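You operate a simulated robot arm through the tools that you are given. There is no shell and no other tool.

You are at the controls of a simulated robot arm. One attempt, no reset.

Task
Snug wheel nuts T, C and B with the blue 2 Nm wrench.
Fine: the wheel on the bench; stop at each click; wrench back on its rest; leave the other nuts. Set down upright: what you pick out.

It is judged by the outcome, as a careful person would: the job done as asked, and still so three seconds after it is handed in. It fails if anything else is knocked over, pushed out of place, dropped, spilled or broken.

Robot
A 7-joint arm with a two-finger parallel gripper, fixed in place. Base frame: the origin is at the foot of the arm, x ahead of it, y to its left, z up. Readings come in mm, rad, newtons and seconds.
Its first joint turns from -2.897 to 2.897 rad. Payload 4.4 kg.
Tool frame: the origin (TCP) lies between the finger pads and is the grasp point; the fingertips stand 23 mm ahead of it; z points along the fingers, y is the line along which they close. Largest opening 94 mm; finger width 38, thickness 10; the body of the gripper, 54 by 96 mm, starts 39 mm behind the TCP.
Orientation is told as [roll, pitch, yaw] about the base's x, y, z axes, in that order, counted from this pose: with the fingers straight down and closing along the base's y, the tool's x points along the base's -x, its y along +y and its z along -z.

Tools
- The arm moves only by the tool step_arm. Its argument "motion" is a list of rows, each a list of 3 entries, a list of its own where there are three numbers: the opening, from 0 (shut) to 1 (fully open), then the shift along the tool's x, y, z in units of 40 mm (1.0 is 40 mm), then the turn, a rotation vector about the tool's x, y, z in units of 4 degrees (1.0 is 4 degrees). In form: [[fingers, [dx, dy, dz], [ax, ay, az]], ...]. A call has 1 to 20 rows; each row shifts and turns the commanded pose from where the row before left it, along the tool's axes as they then stand. A call with a number of a shift or a turn outside -1 to 1 is refused whole. Each row takes 0.2 s and may step no farther than 50 mm and 0.15 rad from the row before; otherwise, or with a gripper value out of range, the whole call is refused. Where a pose cannot be reached the arm comes as near as it can. A force on the tool above 40 N (or 10 N above the force at the start of the call, whichever is more), or a blocked arm, ends the call early, and 0.2 s more pass. Each finger travels about 72 mm/s and halts on what it meets, pressing with about 32 N; the grip force reading is that of the motor and also rises with nothing between the fingers. The clock runs only during rows and for 0.2 s after the last one: add rows that do not move to give the fingers time. The reply holds the time, the measured pose of the TCP, the force on the tool along the base axes, the opening and the grip force, in the units named above and with some noise, with the torque about the TCP (base axes, N m) and any sound that the robot's microphone picked up, and new pictures: "pictures" is both (left out), scene, wrist or none.
- Cameras (640 x 400 px; columns grow to the right, rows downward): "scene" is fixed at [50.2, -499.2, 1614.4]; the picture's right is [0.84, -0.54, 0.00], its down [-0.33, -0.52, -0.79] and it looks along [0.42, 0.66, -0.61] (base axes); focal length 315 px, centre (320, 200). "wrist" rides on the gripper at [86, 16, -75] in the tool frame; the picture's right is [-0.18, 0.98, 0.00], its down [-0.58, -0.11, -0.81] and it looks along [-0.79, -0.15, 0.59] (tool axes); focal length 243 px, centre (320, 200). There is no depth. A picture from a camera that has moved, and an enlarged one, comes with that camera's place and axes in the base frame and with its lens.
- close_up(camera, box): a new picture of the part [left, top, right, bottom] of that camera's present view, enlarged. It takes no simulated time.
- finish_job(): hands the job in; it is judged then, once.

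Nothing tells you positions but the pictures and the camera data. Unless the task says otherwise, let go and move clear before handing in.

The tools are called after "Call:" as name(argument=value, ...) on one line, values as JSON. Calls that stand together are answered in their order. step_arm: Moves the arm, as the interface text tells. Its arguments: {"type":"object","properties":{"motion":{"type":"array"},"pictures":{"type":"string","enum":["both","scene","wrist","none"]}},"required":["motion"]} The other tools are called the same way: close_up (camera, box) takes an enlarged picture of a part of a camera's view; finish_job () hands the job in.

At the start:

```text
t: 0.0
tcp_pos: [689.1, 316.2, 1168.9]
ee_rot: [0.0, 0.001, 0.0]
force: [-0.3, 0.5, 0.1]
ft_torque: [0.01, 0.02, 0.04]
opening: 94.0
grasp_force: 0.1
```

scene: 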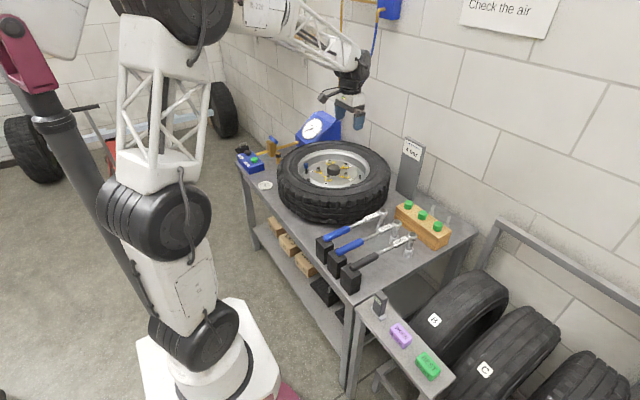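
wrist: 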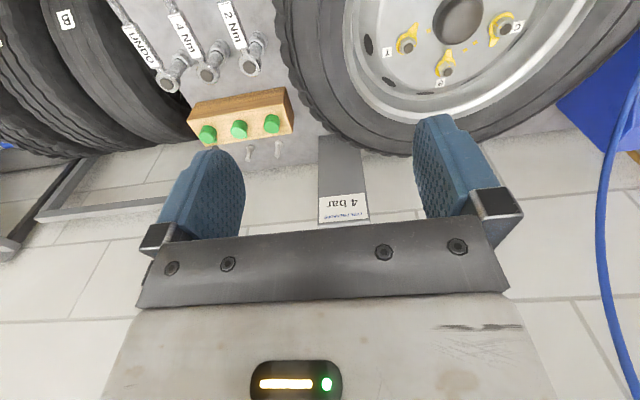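

I see a wheel lying flat on the bench, three wrenches on rests, and a block with green-topped sockets. I'll look closer at the wheel, the wrenches and the labels before moving.

Call:
close_up(camera="scene", box=[270, 130, 400, 230])

Call:
close_up(camera="scene", box=[300, 190, 460, 290])

Call:
close_up(camera="wrist", box=[100, 0, 300, 160])

Call:
close_up(camera="wrist", box=[340, 0, 560, 120])

Call:
close_up(camera="scene", box=[230, 100, 350, 200])

Call:
close_up(camera="scene", box=[340, 280, 480, 400])

```text
4.00 times, centred on (335, 180) of scene
camera zoom: at [50.2, -499.2, 1614.4], right [0.84, -0.54, 0.0], down [-0.33, -0.52, -0.79], along [0.42, 0.66, -0.61], focal length 1259 px, centre (260, 280)
```

zoom: 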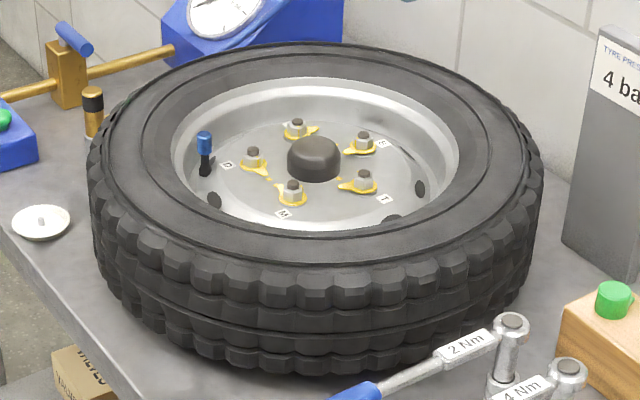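

```text
4.00 times, centred on (380, 240) of scene
camera zoom: at [50.2, -499.2, 1614.4], right [0.84, -0.54, 0.0], down [-0.33, -0.52, -0.79], along [0.42, 0.66, -0.61], focal length 1259 px, centre (80, 40)
```

zoom: 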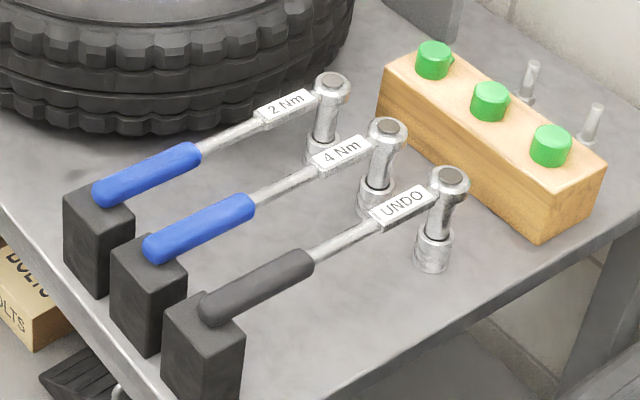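

```text
2.50 times, centred on (200, 80) of wrist
camera zoom: at [602.7, 332.2, 1243.6], right [0.18, 0.98, 0.0], down [0.58, -0.11, 0.81], along [0.79, -0.15, -0.59], focal length 606 px, centre (620, 500)
```

zoom: 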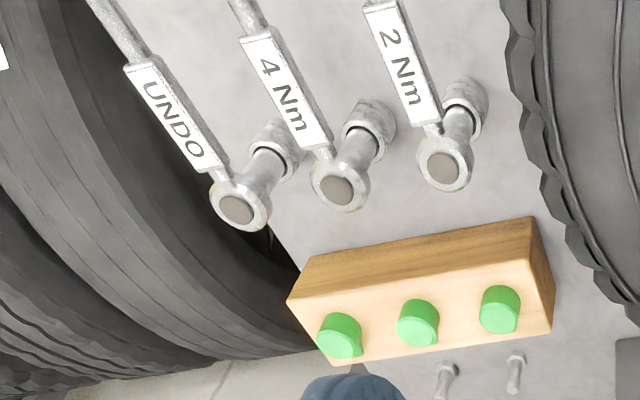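

```text
2.91 times, centred on (450, 60) of wrist
camera zoom: at [602.7, 332.2, 1243.6], right [0.18, 0.98, 0.0], down [0.58, -0.11, 0.81], along [0.79, -0.15, -0.59], focal length 706 px, centre (-58, 607)
```

zoom: 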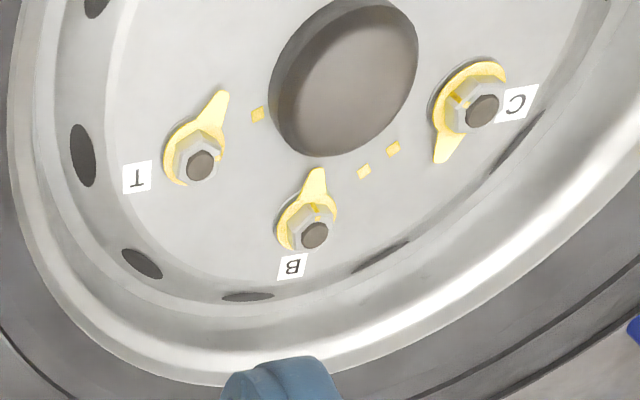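

```text
4.00 times, centred on (290, 150) of scene
camera zoom: at [50.2, -499.2, 1614.4], right [0.84, -0.54, 0.0], down [-0.33, -0.52, -0.79], along [0.42, 0.66, -0.61], focal length 1259 px, centre (440, 400)
```

zoom: 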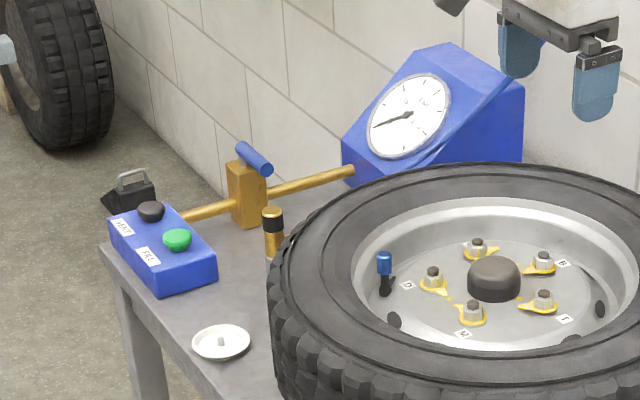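

```text
3.33 times, centred on (410, 340) of scene
camera zoom: at [50.2, -499.2, 1614.4], right [0.84, -0.54, 0.0], down [-0.33, -0.52, -0.79], along [0.42, 0.66, -0.61], focal length 1049 px, centre (20, -267)
```

zoom: 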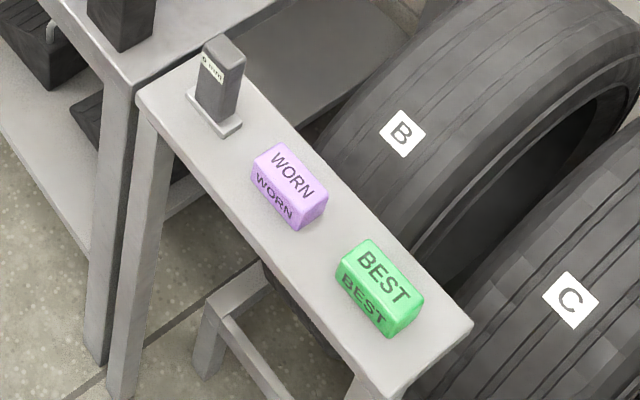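

The 2 Nm wrench is the one nearest the wheel: its head is at about (777,178,818) and its handle runs along −x to about x=507. Nuts T, B and C are at about (786,435), (826,496) and (786,572). I'll move above the wrench handle for a closer look.

Call:
step_arm(motion=[[0.7, [0.54, -0.567, 0.6], [0, 0, 0]], [0.7, [0.54, -0.567, 0.6], [0, 0, 0]], [0.7, [0.54, -0.567, 0.6], [0, 0, 0]], [0.7, [0.54, -0.567, 0.6], [0, 0, 0]], [0.7, [0.54, -0.567, 0.6], [0, 0, 0]], [0.7, [0.54, -0.567, 0.6], [0, 0, 0]], [0.7, [0, 0, 0], [0, 0, 0]]])

```text
t: 1.6
tcp_pos: [560.0, 181.0, 1025.4]
ee_rot: [0.0, 0.0, 0.001]
force: [-0.3, 0.2, -0.3]
ft_torque: [0.01, -0.01, -0.01]
opening: 65.8
grasp_force: 0.0
camera wrist: at [474.0, 195.7, 1100.3], right [0.18, 0.98, 0.0], down [0.58, -0.11, 0.81], along [0.79, -0.15, -0.59], focal length 243 px, centre (320, 200)
```

scene: 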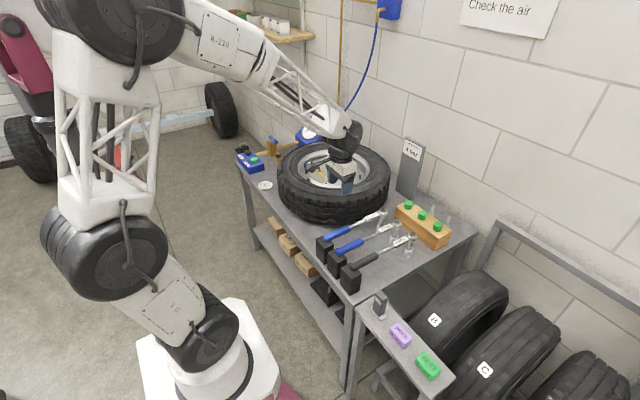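
wrist: 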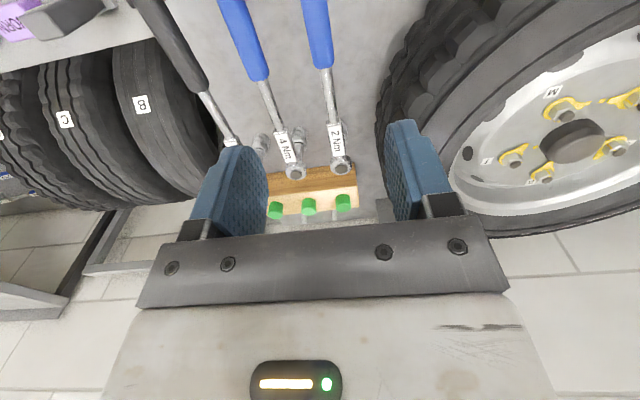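

Call:
close_up(camera="wrist", box=[200, 0, 400, 220])

Call:
close_up(camera="wrist", box=[440, 60, 640, 220])

Call:
close_up(camera="scene", box=[310, 200, 430, 300])

```text
1.82 times, centred on (300, 110) of wrist
camera zoom: at [474.0, 195.7, 1100.3], right [0.18, 0.98, 0.0], down [0.58, -0.11, 0.81], along [0.79, -0.15, -0.59], focal length 441 px, centre (356, 364)
```

zoom: 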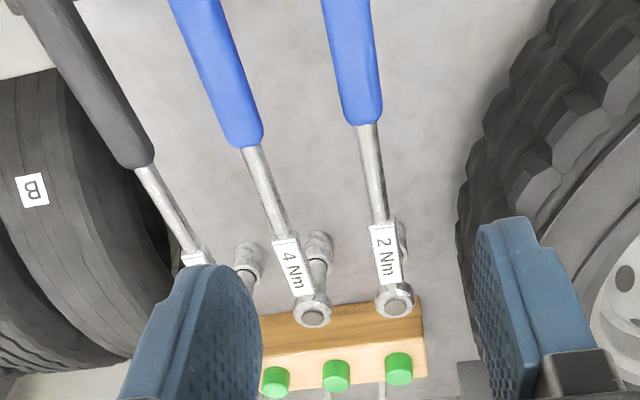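

```text
2.50 times, centred on (540, 140) of wrist
camera zoom: at [474.0, 195.7, 1100.3], right [0.18, 0.98, 0.0], down [0.58, -0.11, 0.81], along [0.79, -0.15, -0.59], focal length 606 px, centre (-230, 350)
```

zoom: 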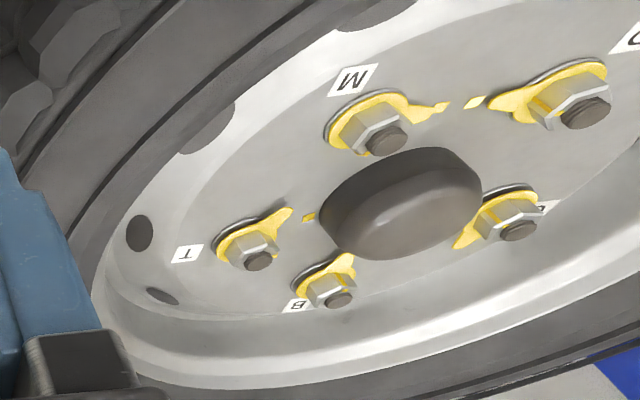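

```text
4.00 times, centred on (370, 250) of scene
camera zoom: at [50.2, -499.2, 1614.4], right [0.84, -0.54, 0.0], down [-0.33, -0.52, -0.79], along [0.42, 0.66, -0.61], focal length 1259 px, centre (120, 0)
```

zoom: 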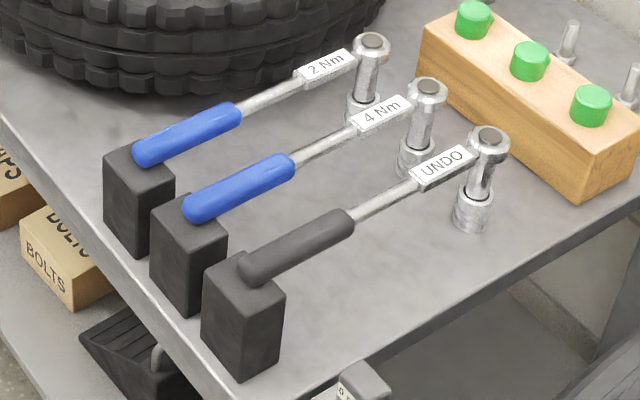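

Nuts M and D have their yellow pointers lined up with their marks. T, B and C each sit roughly 30–45° short of theirs, clockwise. I'll take a look from over the wheel to pin down the nuts and the tyre height before picking up the wrench.

Call:
step_arm(motion=[[0.7, [-0.5625, 0.809, -0.234], [0, 0, 0]], [0.7, [-0.5625, 0.809, -0.234], [0, 0, 0]], [0.7, [-0.5625, 0.809, -0.234], [0, 0, 0]], [0.7, [-0.5625, 0.809, -0.234], [0, 0, 0]], [0.7, [-0.5625, 0.809, -0.234], [0, 0, 0]], [0.7, [-0.5625, 0.809, -0.234], [0, 0, 0]], [0.7, [-0.5625, 0.809, -0.234], [0, 0, 0]], [0.7, [-0.5625, 0.809, -0.234], [0, 0, 0]], [0.7, [0, 0, 0], [0, 0, 0]]])

Call:
close_up(camera="wrist", box=[160, 0, 480, 200])

Call:
close_up(camera="scene", box=[255, 120, 415, 220])

```text
t: 3.6
tcp_pos: [741.0, 439.2, 1099.6]
ee_rot: [0.001, 0.0, 0.002]
force: [-0.4, -0.7, 0.4]
ft_torque: [0.01, -0.01, 0.02]
opening: 65.7
grasp_force: 0.1
camera wrist: at [653.9, 456.3, 1174.4], right [0.18, 0.98, 0.0], down [0.58, -0.11, 0.81], along [0.79, -0.15, -0.59], focal length 243 px, centre (320, 200)
```

scene: 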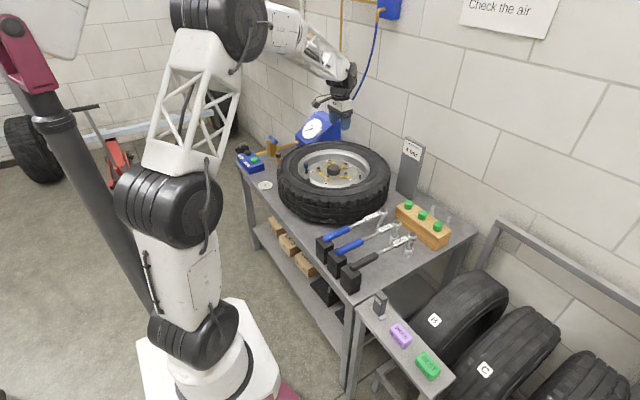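
wrist: 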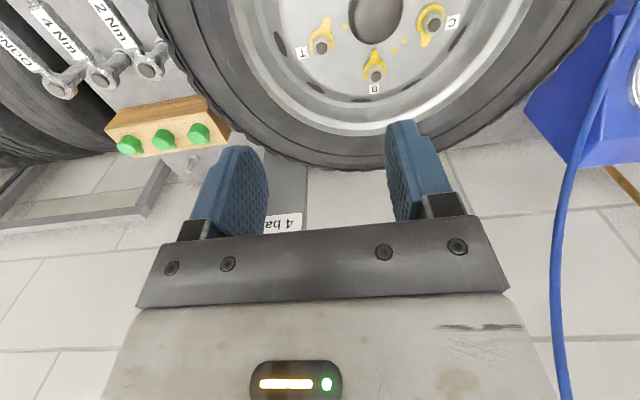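

```text
2.00 times, centred on (320, 100) of wrist
camera zoom: at [653.9, 456.3, 1174.4], right [0.18, 0.98, 0.0], down [0.58, -0.11, 0.81], along [0.79, -0.15, -0.59], focal length 485 px, centre (320, 400)
```

zoom: 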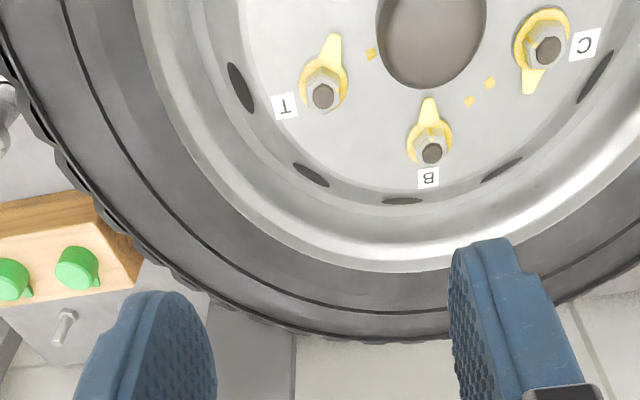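

```text
4.00 times, centred on (335, 170) of scene
camera zoom: at [50.2, -499.2, 1614.4], right [0.84, -0.54, 0.0], down [-0.33, -0.52, -0.79], along [0.42, 0.66, -0.61], focal length 1259 px, centre (260, 320)
```

zoom: 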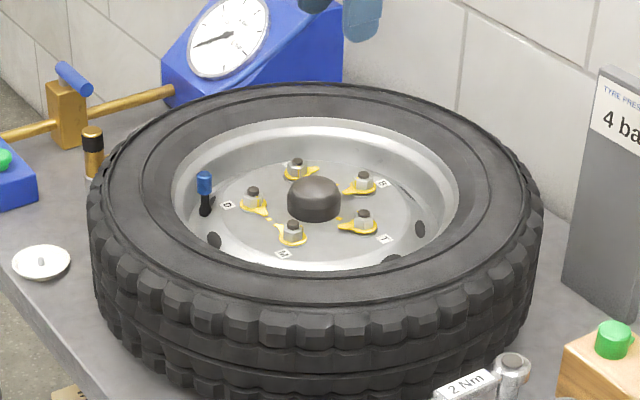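

The tyre top is at about z=870 and the stud tops at about z=852, with the wheel centre near (761,500) and a nut circle radius of about 71 mm. Next I'll go above the bare shaft of the 2 Nm wrench, between the handle and the label.

Call:
step_arm(motion=[[0.6, [0.289, -0.936, 0.357], [0, 0, 0]], [0.6, [0.289, -0.936, 0.357], [0, 0, 0]], [0.6, [0.289, -0.936, 0.357], [0, 0, 0]], [0.6, [0.289, -0.936, 0.357], [0, 0, 0]], [0.6, [0.289, -0.936, 0.357], [0, 0, 0]], [0.6, [0.289, -0.936, 0.357], [0, 0, 0]], [0.6, [0.289, -0.936, 0.357], [0, 0, 0]], [0.6, [0, 0, 1], [0, 0, 0]], [0.6, [0, 0, 1], [0, 0, 0]], [0.6, [0, 0, 0], [0, 0, 0]]])

Call:
close_up(camera="wrist", box=[200, 0, 440, 150])

Call:
close_up(camera="scene", box=[310, 180, 430, 280])

```text
t: 5.8
tcp_pos: [658.5, 177.3, 919.7]
ee_rot: [0.0, 0.0, 0.001]
force: [-0.5, -1.4, 0.0]
ft_torque: [-0.01, 0.01, 0.02]
opening: 56.4
grasp_force: 0.0
camera wrist: at [572.0, 193.4, 994.3], right [0.18, 0.98, 0.0], down [0.58, -0.11, 0.81], along [0.79, -0.15, -0.59], focal length 243 px, centre (320, 200)
```

scene: 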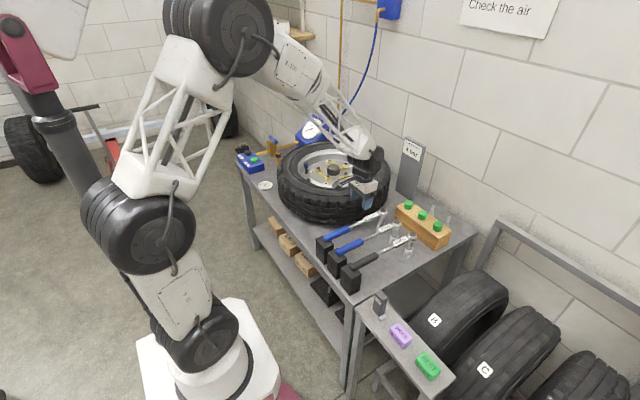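
wrist: 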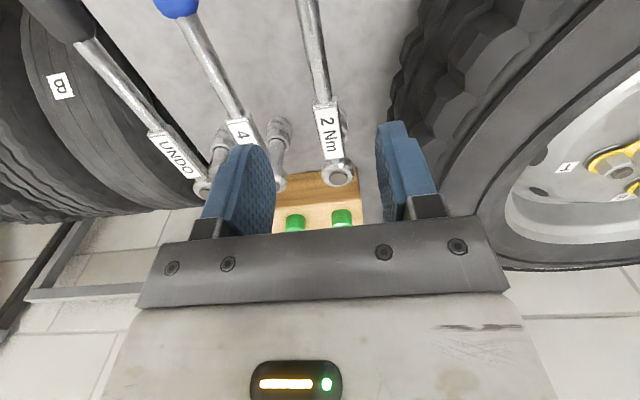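

```text
2.67 times, centred on (320, 75) of wrist
camera zoom: at [572.0, 193.4, 994.3], right [0.18, 0.98, 0.0], down [0.58, -0.11, 0.81], along [0.79, -0.15, -0.59], focal length 647 px, centre (320, 533)
```

zoom: 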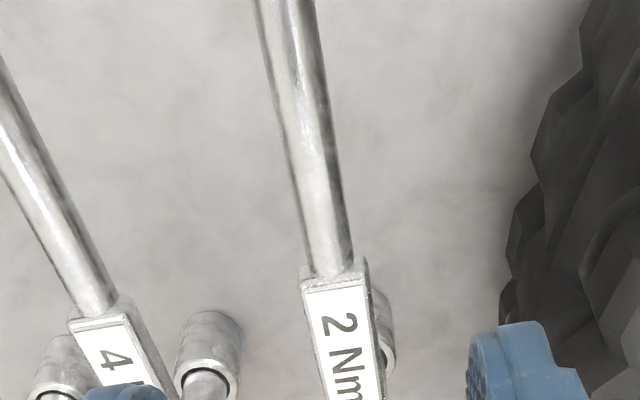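

```text
4.00 times, centred on (370, 230) of scene
camera zoom: at [50.2, -499.2, 1614.4], right [0.84, -0.54, 0.0], down [-0.33, -0.52, -0.79], along [0.42, 0.66, -0.61], focal length 1259 px, centre (120, 80)
```

zoom: 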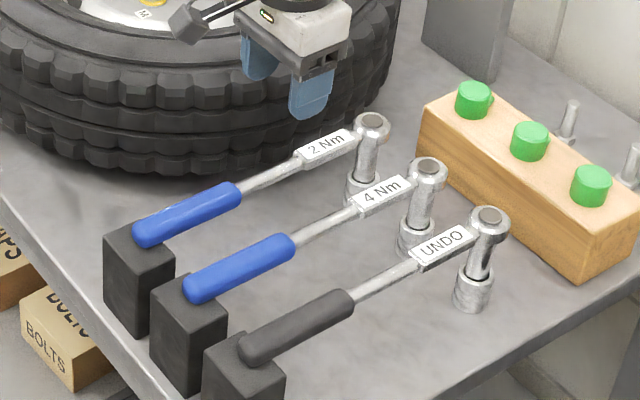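

The shaft lies at y≈176 with its axis at z≈802. I'll descend and close the fingers on it.

Call:
step_arm(motion=[[0.6, [0, -0.015, 0.9], [0, 0, 0]], [0.6, [0, -0.015, 0.9], [0, 0, 0]], [0.6, [0, 0, 0.9], [0, 0, 0]], [0.6, [0, 0, 0.06], [0, 0, 0]], [0.6, [0, 0, 0], [0, 0, 0]]])

Call:
close_up(camera="scene", box=[310, 180, 430, 280])

```text
t: 7.0
tcp_pos: [660.0, 174.7, 809.5]
ee_rot: [-0.002, -0.001, 0.0]
force: [0.0, -0.2, 0.5]
ft_torque: [0.0, 0.0, -0.01]
opening: 56.5
grasp_force: 0.0
camera wrist: at [571.9, 191.7, 884.3], right [0.18, 0.98, 0.0], down [0.58, -0.11, 0.81], along [0.79, -0.15, -0.59], focal length 243 px, centre (320, 200)
```

scene: 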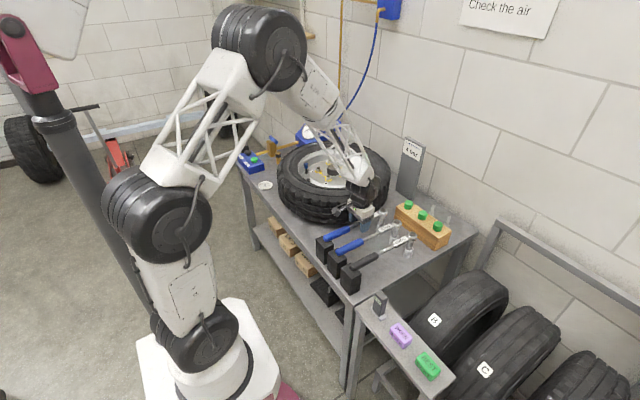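
wrist: 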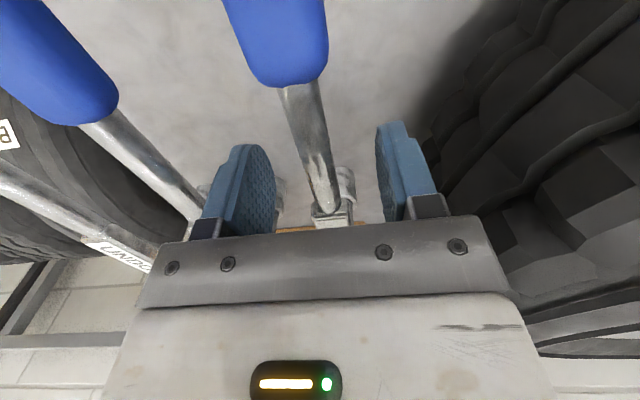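

```text
4.00 times, centred on (370, 230) of scene
camera zoom: at [50.2, -499.2, 1614.4], right [0.84, -0.54, 0.0], down [-0.33, -0.52, -0.79], along [0.42, 0.66, -0.61], focal length 1259 px, centre (120, 80)
```

zoom: 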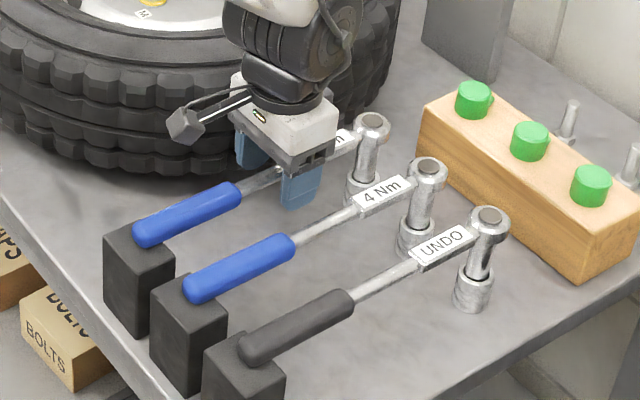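

Call:
step_arm(motion=[[0.4, [0, 0, 0], [0, 0, 0]], [0.2, [0, 0, 0], [0, 0, 0]], [0.0, [0, 0, 0], [0, 0, 0]], [0.0, [0, 0, 0], [0, 0, 0]], [0.0, [0, 0, 0], [0, 0, 0]], [0.0, [0, 0, 0], [0, 0, 0]]])

Call:
close_up(camera="scene", box=[310, 180, 430, 280])

```text
t: 8.4
tcp_pos: [659.8, 174.6, 810.4]
ee_rot: [0.0, -0.001, 0.001]
force: [0.5, 1.1, 0.2]
ft_torque: [0.0, 0.0, -0.08]
opening: 14.6
grasp_force: 31.8
camera wrist: at [571.9, 191.7, 884.5], right [0.18, 0.98, 0.0], down [0.58, -0.11, 0.81], along [0.79, -0.15, -0.59], focal length 243 px, centre (320, 200)
```

scene: 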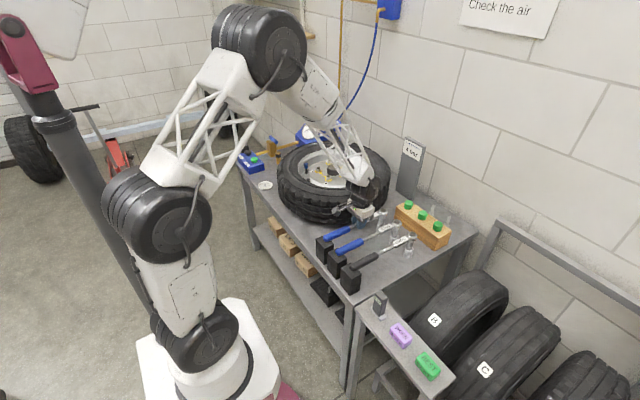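
wrist: 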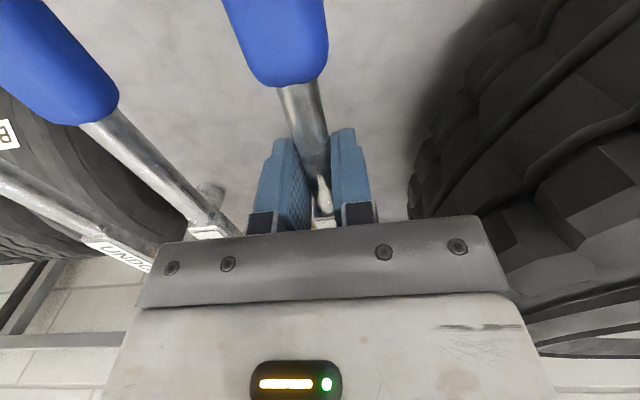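

```text
4.00 times, centred on (370, 230) of scene
camera zoom: at [50.2, -499.2, 1614.4], right [0.84, -0.54, 0.0], down [-0.33, -0.52, -0.79], along [0.42, 0.66, -0.61], focal length 1259 px, centre (120, 80)
```

zoom: 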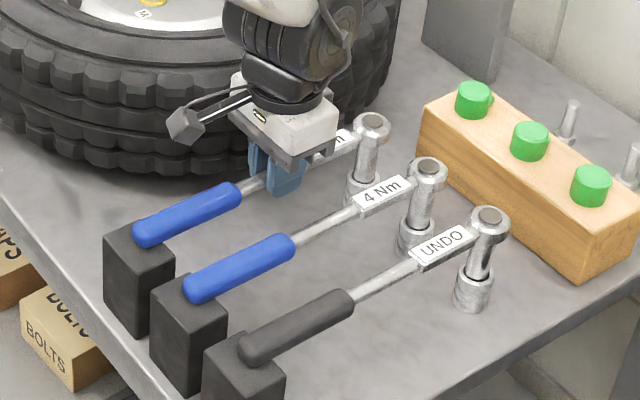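

The shaft is gripped (14.6 mm between the fingers). I'll note this pose as the rest pose and lift gently straight up.

Call:
step_arm(motion=[[0, [0, 0, -0.3], [0, 0, 0]], [0, [0, 0, -0.5], [0, 0, 0]], [0, [0, 0, -0.7], [0, 0, 0]], [0, [0, 0, 0], [0, 0, 0]]])

Call:
close_up(camera="scene", box=[310, 180, 430, 280])

```text
t: 9.4
tcp_pos: [658.8, 175.3, 870.0]
ee_rot: [0.0, -0.001, 0.0]
force: [0.2, 0.6, -6.6]
ft_torque: [0.02, 0.1, -0.02]
opening: 14.5
grasp_force: 31.9
camera wrist: at [572.2, 192.3, 944.0], right [0.18, 0.98, 0.0], down [0.58, -0.11, 0.81], along [0.79, -0.15, -0.59], focal length 243 px, centre (320, 200)
```

scene: 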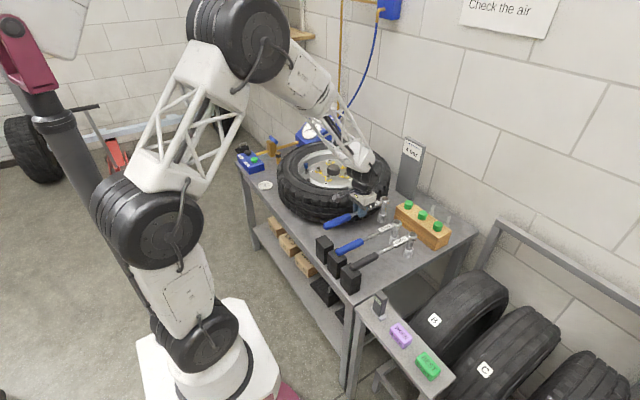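
wrist: 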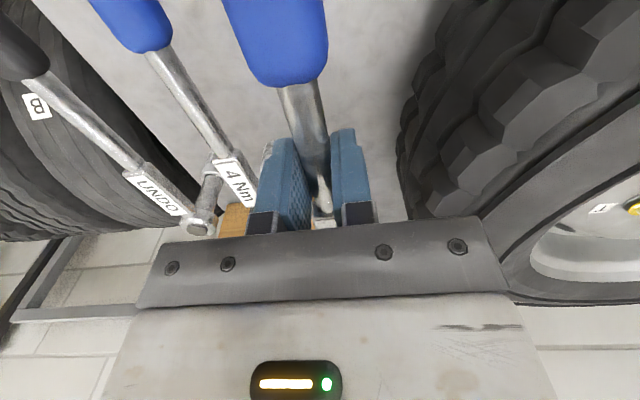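

```text
4.00 times, centred on (370, 230) of scene
camera zoom: at [50.2, -499.2, 1614.4], right [0.84, -0.54, 0.0], down [-0.33, -0.52, -0.79], along [0.42, 0.66, -0.61], focal length 1259 px, centre (120, 80)
```

zoom: 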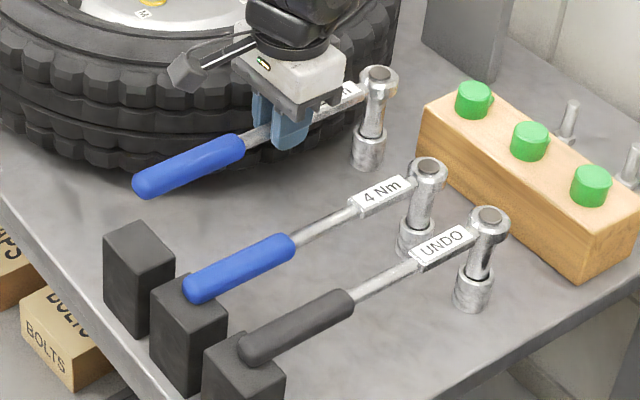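

The wrench lifted cleanly and hangs level (6.6 N, almost no moment). I'll raise it well clear of the tyre, yaw it +40° and carry the socket over nut T.

Call:
step_arm(motion=[[0, [0, 0, -0.85], [0, 0, 0]], [0, [0, 0, -0.85], [0, 0, 0]], [0, [0, 0, -0.85], [0, 0, -0.5]], [0, [0, 0, -0.85], [0, 0, -1]], [0, [0, 0, -0.85], [0, 0, -1]], [0, [0, 0, 0], [0, 0, -1]], [0, [0, 0, 0], [0, 0, -1]], [0, [0, 0, 0], [0, 0, -1]], [0, [0, 0, 0], [0, 0, -1]], [0, [0, 0, 0], [0, 0, -1]], [0, [0, 0, 0], [0, 0, -1]], [0, [0, 0, 0], [0, 0, -1]], [0, [0, 0, 0], [0, 0, -0.5]], [0, [0, 0, 0], [0, 0, 0]]])

```text
t: 12.4
tcp_pos: [659.9, 175.5, 1040.9]
ee_rot: [0.001, 0.0, 0.697]
force: [-1.3, -0.2, 0.0]
ft_torque: [0.02, -0.01, -0.01]
opening: 0.1
grasp_force: 32.5
camera wrist: at [582.0, 132.8, 1114.4], right [-0.49, 0.87, 0.0], down [0.52, 0.29, 0.81], along [0.7, 0.4, -0.59], focal length 243 px, centre (320, 200)
```

scene: 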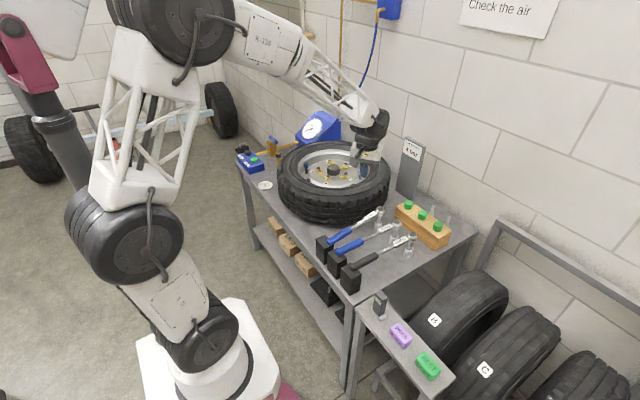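
wrist: 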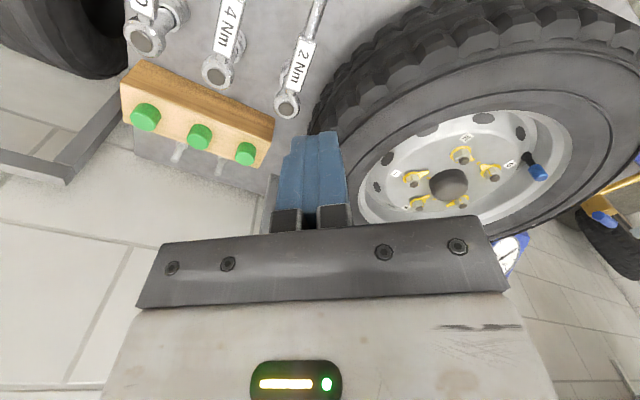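

The wrench slipped out of the grip during the fast rise. I'll check where it landed.

Call:
close_up(camera="scene", box=[310, 180, 430, 280])

Call:
close_up(camera="wrist", box=[120, 0, 360, 150])

```text
4.00 times, centred on (370, 230) of scene
camera zoom: at [50.2, -499.2, 1614.4], right [0.84, -0.54, 0.0], down [-0.33, -0.52, -0.79], along [0.42, 0.66, -0.61], focal length 1259 px, centre (120, 80)
```

zoom: 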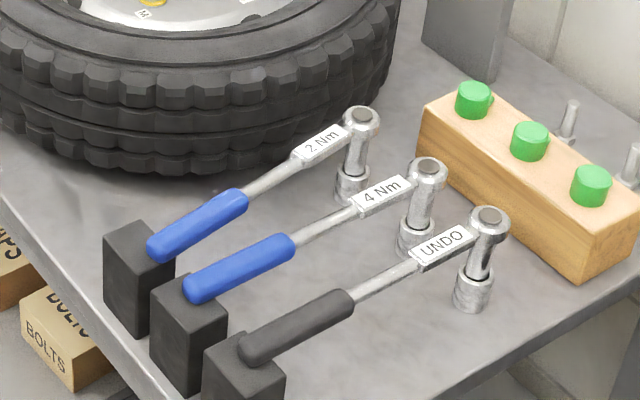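

```text
2.67 times, centred on (240, 75) of wrist
camera zoom: at [582.0, 132.8, 1114.4], right [-0.49, 0.87, 0.0], down [0.52, 0.29, 0.81], along [0.7, 0.4, -0.59], focal length 647 px, centre (533, 533)
```

zoom: 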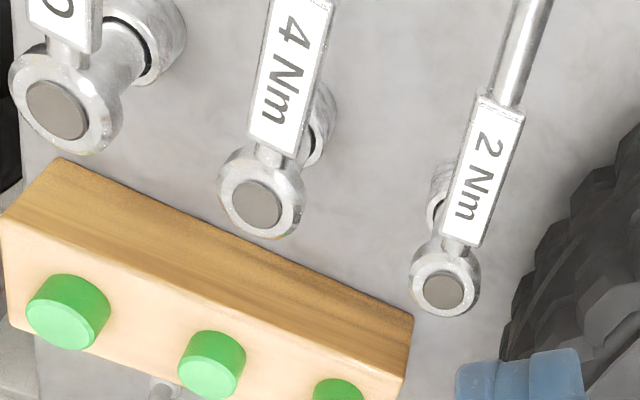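

The wrench landed standing on its rest, shifted about 8° in yaw. I'll re-grip it nearer its balance point, with the shaft deeper in the fingers, and move more gently. First I'll look from above at matching yaw.

Call:
step_arm(motion=[[0.1, [0, 0, 0], [0, 0, 0.984]], [0.2, [0, 0, 0], [0, 0, 0.984]], [0.3, [0, 0, 0], [0, 0, 0.984]], [0.5, [0, 0, 0], [0, 0, 0.984]], [0.6, [0, 0, 0], [0, 0, 0.984]], [0.6, [0, 0, 0], [0, 0, 0.984]], [0.6, [0, 0, 0], [0, 0, 0.984]], [0.6, [0, 0, 0], [0, 0, 0.984]], [0.6, [-0.232, 0.028, 0.8], [0, 0, 0]], [0.6, [0, 0, 0.8], [0, 0, 0]], [0.6, [0, 0, 0.8], [0, 0, 0]], [0.6, [0, 0, 0.6], [0, 0, 0]], [0.6, [0, 0, 0], [0, 0, 0]]])

Call:
close_up(camera="wrist", box=[200, 0, 440, 150])

Call:
close_up(camera="scene", box=[310, 180, 430, 280])

```text
t: 15.2
tcp_pos: [667.6, 179.0, 919.2]
ee_rot: [0.001, -0.001, 0.15]
force: [0.5, -0.4, -0.8]
ft_torque: [0.0, -0.02, 0.0]
opening: 56.5
grasp_force: 0.1
camera wrist: at [579.1, 181.9, 993.9], right [0.04, 1.0, 0.0], down [0.59, -0.02, 0.81], along [0.81, -0.03, -0.59], focal length 243 px, centre (320, 200)
```

scene: 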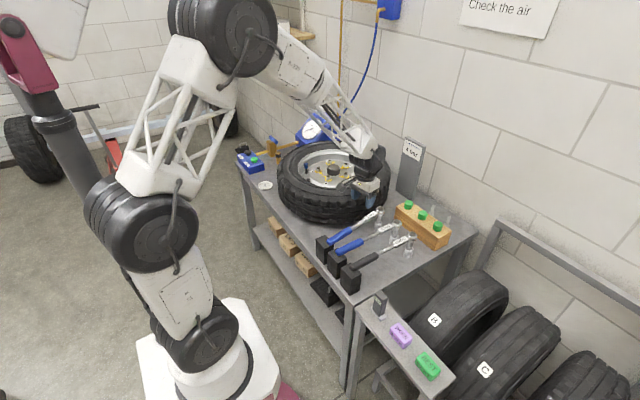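
wrist: 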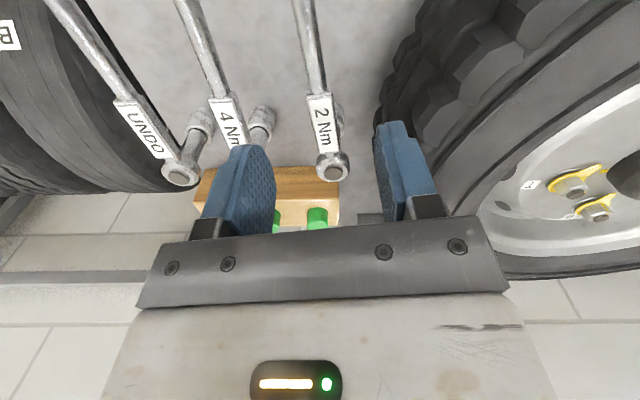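

```text
2.67 times, centred on (320, 75) of wrist
camera zoom: at [579.1, 181.9, 993.9], right [0.04, 1.0, 0.0], down [0.59, -0.02, 0.81], along [0.81, -0.03, -0.59], focal length 647 px, centre (320, 533)
```

zoom: 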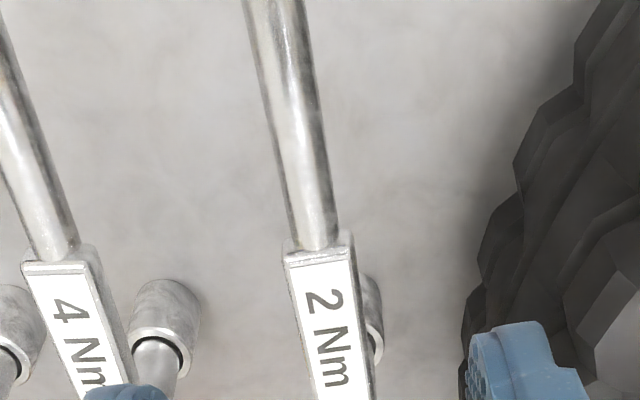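

```text
4.00 times, centred on (370, 230) of scene
camera zoom: at [50.2, -499.2, 1614.4], right [0.84, -0.54, 0.0], down [-0.33, -0.52, -0.79], along [0.42, 0.66, -0.61], focal length 1259 px, centre (120, 80)
```

zoom: 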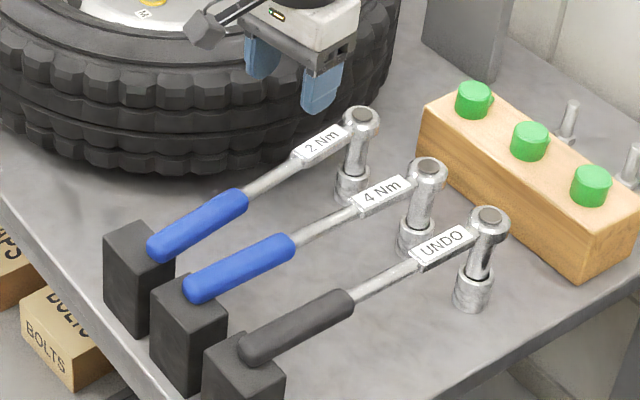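

Call:
close_up(camera="scene", box=[332, 200, 412, 250])

Call:
close_up(camera="wrist", box=[260, 80, 380, 200])

```text
8.00 times, centred on (372, 225) of scene
camera zoom: at [50.2, -499.2, 1614.4], right [0.84, -0.54, 0.0], down [-0.33, -0.52, -0.79], along [0.42, 0.66, -0.61], focal length 2518 px, centre (-96, 0)
```

zoom: 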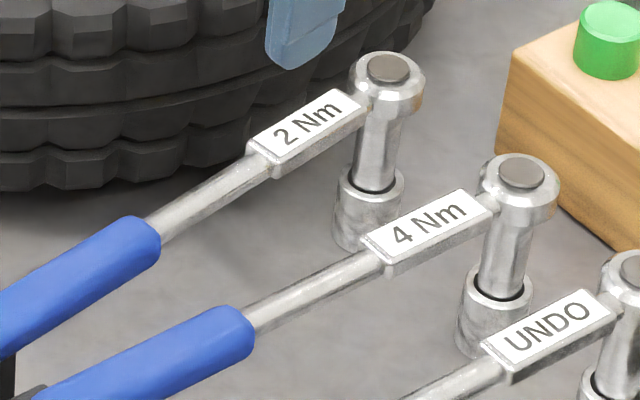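

```text
3.33 times, centred on (320, 140) of wrist
camera zoom: at [579.1, 181.9, 993.9], right [0.04, 1.0, 0.0], down [0.59, -0.02, 0.81], along [0.81, -0.03, -0.59], focal length 809 px, centre (320, 400)
```

zoom: 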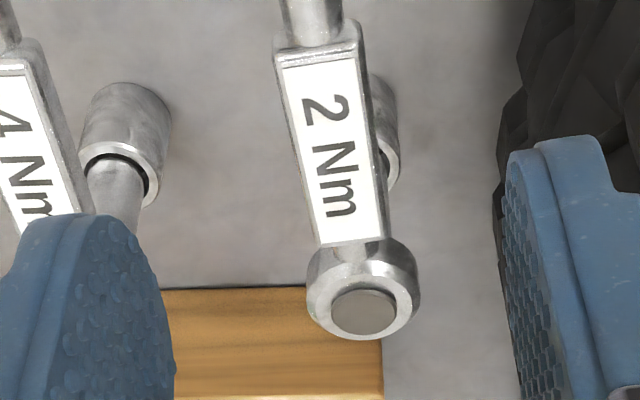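

The wrench stands upright with its shaft yawed about 8°, matching my tool yaw. I'll descend deeper this time and close on it.

Call:
step_arm(motion=[[0.6, [0, -0.05, 0.8], [0, 0, 0.1]], [0.6, [0, 0, 0.8], [0, 0, 0]], [0.6, [0, 0, 0.8], [0, 0, 0]], [0.6, [0, 0, 0.555], [0, 0, 0]], [0.4, [0, 0, 0], [0, 0, 0]], [0.2, [0, 0, 0], [0, 0, 0]], [0.0, [0, 0, 0], [0, 0, 0]], [0.0, [0, 0, 0], [0, 0, 0]], [0.0, [0, 0, 0], [0, 0, 0]], [0.0, [0, 0, 0], [0, 0, 0]]])

Call:
close_up(camera="scene", box=[332, 200, 412, 250])

Call:
close_up(camera="wrist", box=[230, 50, 410, 240])

```text
t: 17.4
tcp_pos: [668.1, 175.8, 802.6]
ee_rot: [-0.001, 0.0, 0.142]
force: [2.8, -2.9, 2.0]
ft_torque: [-0.06, -0.2, -0.05]
opening: 23.0
grasp_force: 32.2
camera wrist: at [578.9, 180.0, 876.7], right [0.04, 1.0, 0.0], down [0.59, -0.03, 0.81], along [0.81, -0.04, -0.59], focal length 243 px, centre (320, 200)
```

scene: 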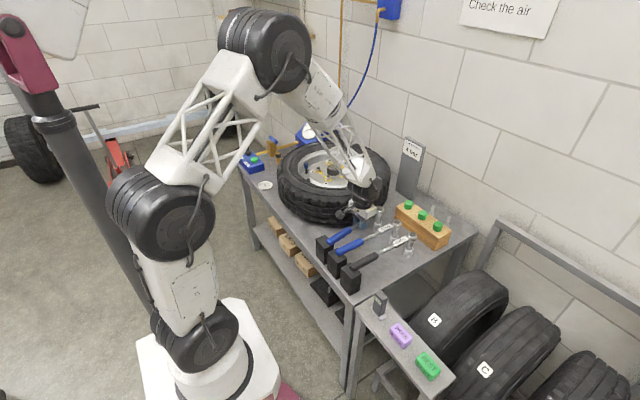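
wrist: 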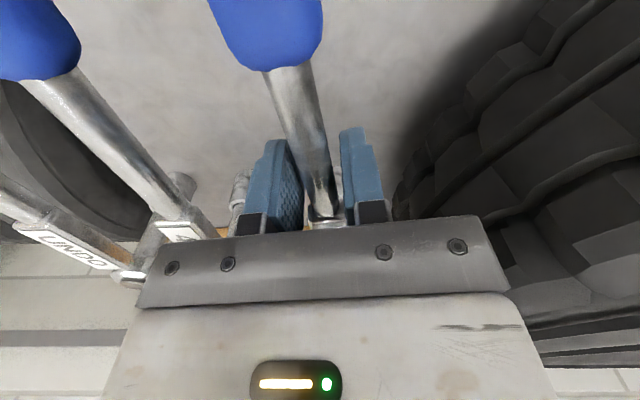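

```text
8.00 times, centred on (372, 225) of scene
camera zoom: at [50.2, -499.2, 1614.4], right [0.84, -0.54, 0.0], down [-0.33, -0.52, -0.79], along [0.42, 0.66, -0.61], focal length 2518 px, centre (-96, 0)
```

zoom: 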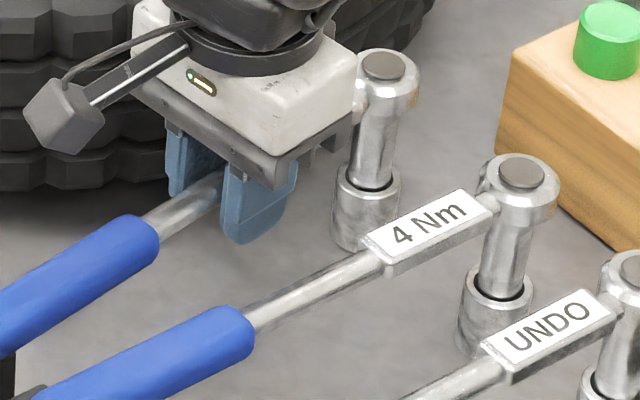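

```text
2.11 times, centred on (320, 145) of wrist
camera zoom: at [578.9, 180.0, 876.7], right [0.04, 1.0, 0.0], down [0.59, -0.03, 0.81], along [0.81, -0.04, -0.59], focal length 511 px, centre (320, 316)
```

zoom: 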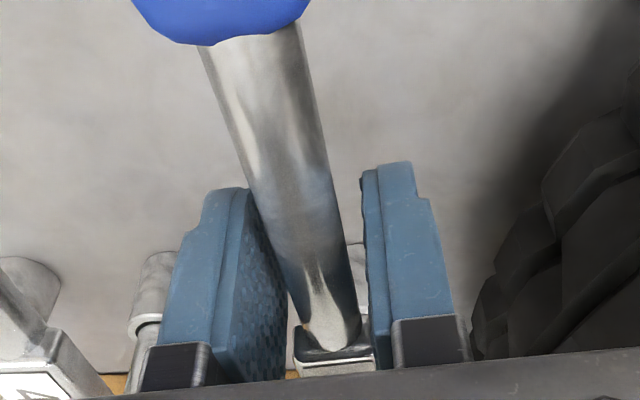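

The fingers caught the edge of the label block (23 mm). I'll open, back off 8 mm along the shaft and close again.

Call:
step_arm(motion=[[0.3, [0, 0, 0], [0, 0, 0]], [0.45, [0, 0, 0], [0, 0, 0]], [0.45, [0.2, 0.01, 0], [0, 0, 0]], [0.3, [0, 0, 0], [0, 0, 0]], [0.2, [0, 0, 0], [0, 0, 0]], [0.0, [0, 0, 0], [0, 0, 0]], [0.0, [0, 0, 0], [0, 0, 0]], [0.0, [0, 0, 0], [0, 0, 0]], [0.0, [0, 0, 0], [0, 0, 0]]])

Call:
close_up(camera="scene", box=[332, 200, 412, 250])

Call:
close_up(camera="wrist", box=[230, 50, 410, 240])

```text
t: 19.4
tcp_pos: [660.0, 174.5, 802.4]
ee_rot: [0.0, 0.0, 0.141]
force: [-1.2, -3.5, 4.9]
ft_torque: [-0.01, -0.06, 0.3]
opening: 14.6
grasp_force: 32.3
camera wrist: at [571.2, 179.6, 876.4], right [0.04, 1.0, 0.0], down [0.59, -0.03, 0.81], along [0.81, -0.04, -0.59], focal length 243 px, centre (320, 200)
```

scene: 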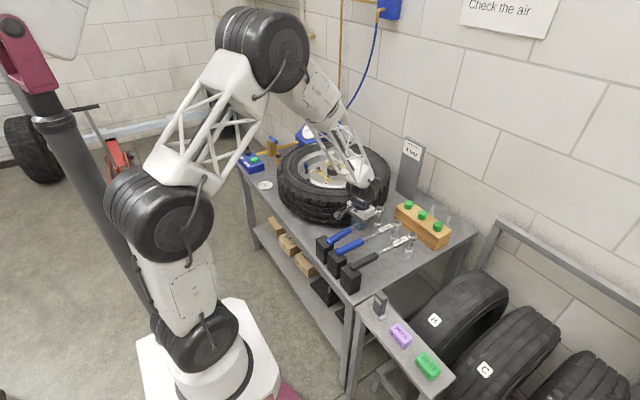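
wrist: 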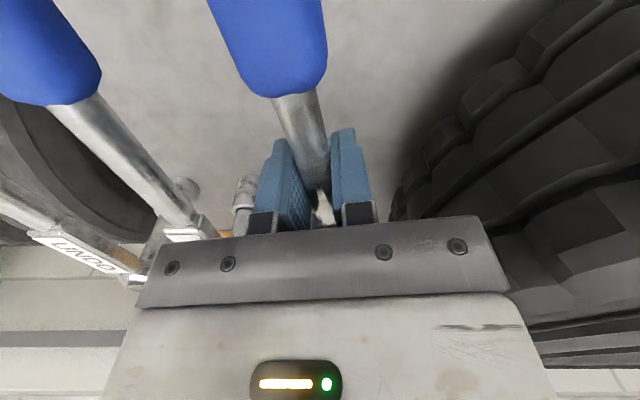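

```text
8.00 times, centred on (372, 225) of scene
camera zoom: at [50.2, -499.2, 1614.4], right [0.84, -0.54, 0.0], down [-0.33, -0.52, -0.79], along [0.42, 0.66, -0.61], focal length 2518 px, centre (-96, 0)
```

zoom: 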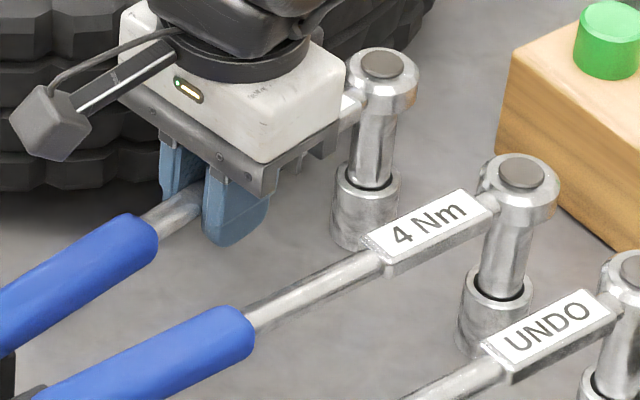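

```text
2.11 times, centred on (320, 145) of wrist
camera zoom: at [571.2, 179.6, 876.4], right [0.04, 1.0, 0.0], down [0.59, -0.03, 0.81], along [0.81, -0.04, -0.59], focal length 511 px, centre (320, 316)
```

zoom: 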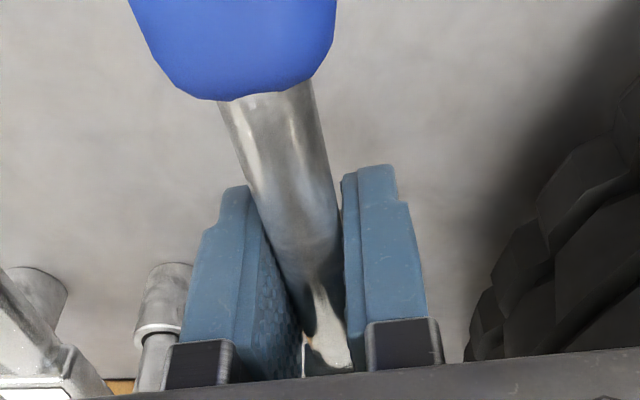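

Call:
step_arm(motion=[[0, [0, 0, -0.05], [0, 0, 0]], [0, [0, 0, -0.1], [0, 0, 0]], [0, [0, 0, -0.15], [0, 0, 0]], [0, [0, 0, -0.2], [0, 0, 0]], [0, [0, 0, -0.2], [0, 0, 0]], [0, [0, 0, -0.2], [0, 0, 0]], [0, [0, 0, -0.1], [0, 0, 0]], [0, [0, 0, 0], [0, 0, 0]]])

Call:
close_up(camera="wrist", box=[230, 50, 410, 240])

Call:
close_up(camera="scene", box=[310, 180, 430, 280])

```text
t: 21.2
tcp_pos: [659.9, 176.4, 842.9]
ee_rot: [-0.001, 0.0, 0.141]
force: [-0.2, 0.0, -4.9]
ft_torque: [0.03, 0.07, 0.01]
opening: 14.5
grasp_force: 31.8
camera wrist: at [571.6, 179.6, 916.2], right [0.04, 1.0, 0.0], down [0.59, -0.03, 0.81], along [0.81, -0.04, -0.59], focal length 243 px, centre (320, 200)
```

scene: 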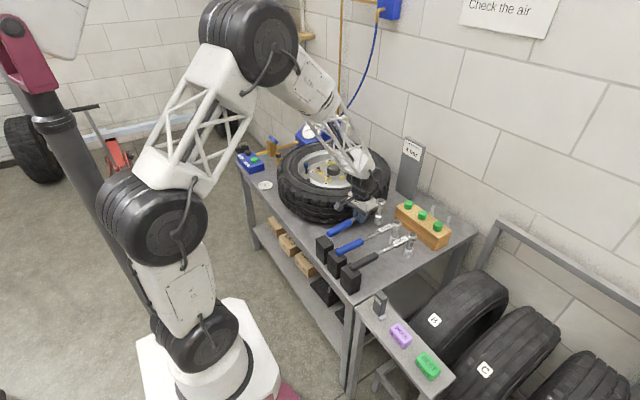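
wrist: 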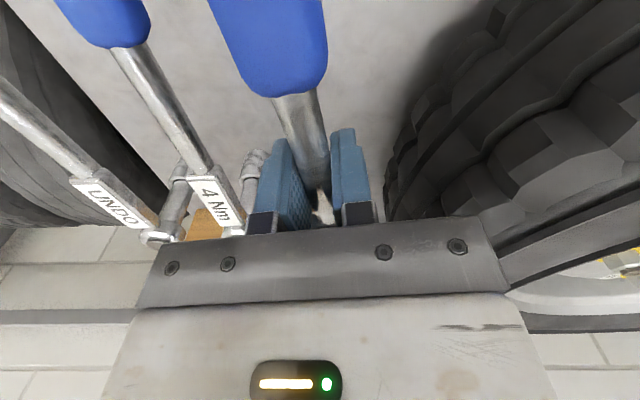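

```text
2.11 times, centred on (320, 145) of wrist
camera zoom: at [571.6, 179.6, 916.2], right [0.04, 1.0, 0.0], down [0.59, -0.03, 0.81], along [0.81, -0.04, -0.59], focal length 511 px, centre (320, 316)
```

zoom: 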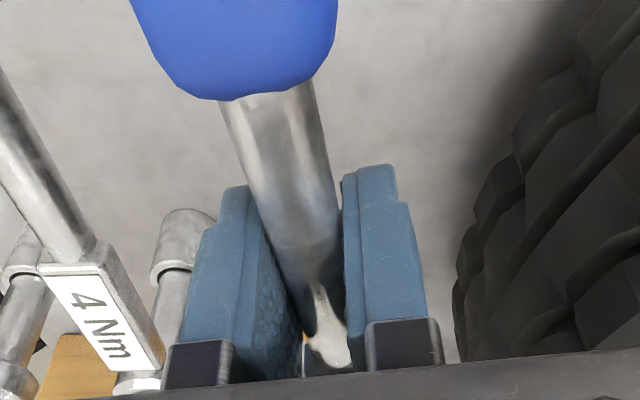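

```text
4.00 times, centred on (370, 230) of scene
camera zoom: at [50.2, -499.2, 1614.4], right [0.84, -0.54, 0.0], down [-0.33, -0.52, -0.79], along [0.42, 0.66, -0.61], focal length 1259 px, centre (120, 80)
```

zoom: 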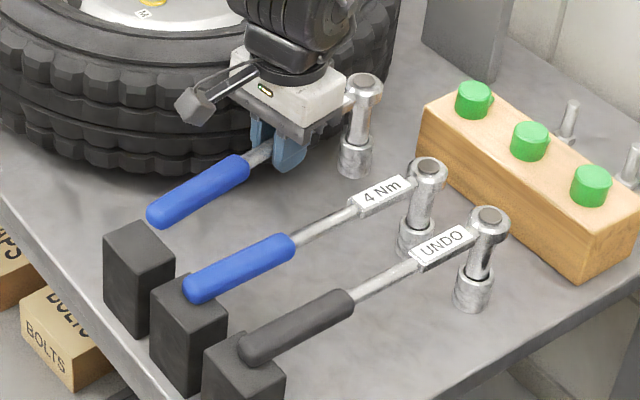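

It is held firmly and level. I'll keep rising gently.

Call:
step_arm(motion=[[0, [0, 0, -0.1], [0, 0, 0]], [0, [0, 0, -0.2], [0, 0, 0]], [0, [0, 0, -0.3], [0, 0, 0]], [0, [0, 0, -0.3], [0, 0, 0]], [0, [0, 0, -0.3], [0, 0, 0]], [0, [0, 0, -0.2], [0, 0, 0]], [0, [0, 0, -0.1], [0, 0, 0]], [0, [0, 0, 0], [0, 0, 0]]], pictures="wrist")

Call:
close_up(camera="scene", box=[310, 160, 430, 260])

```text
t: 23.0
tcp_pos: [661.3, 173.5, 902.3]
ee_rot: [0.0, 0.001, 0.14]
force: [-0.3, 0.3, -6.1]
ft_torque: [-0.03, 0.09, -0.01]
opening: 14.7
grasp_force: 31.6
camera wrist: at [572.0, 179.4, 976.1], right [0.04, 1.0, 0.0], down [0.59, -0.03, 0.81], along [0.81, -0.04, -0.59], focal length 243 px, centre (320, 200)
```

wrist: 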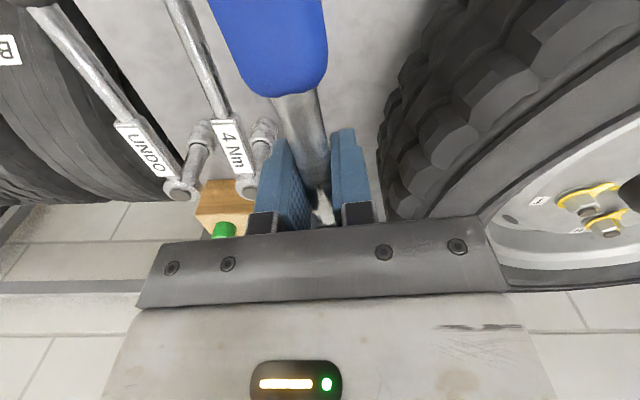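

```text
4.00 times, centred on (370, 210) of scene
camera zoom: at [50.2, -499.2, 1614.4], right [0.84, -0.54, 0.0], down [-0.33, -0.52, -0.79], along [0.42, 0.66, -0.61], focal length 1259 px, centre (120, 160)
```

zoom: 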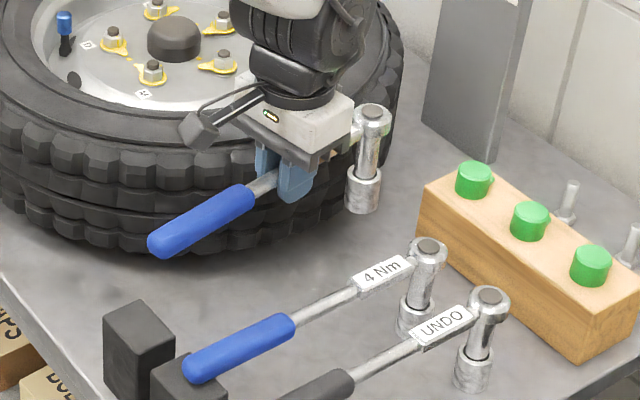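

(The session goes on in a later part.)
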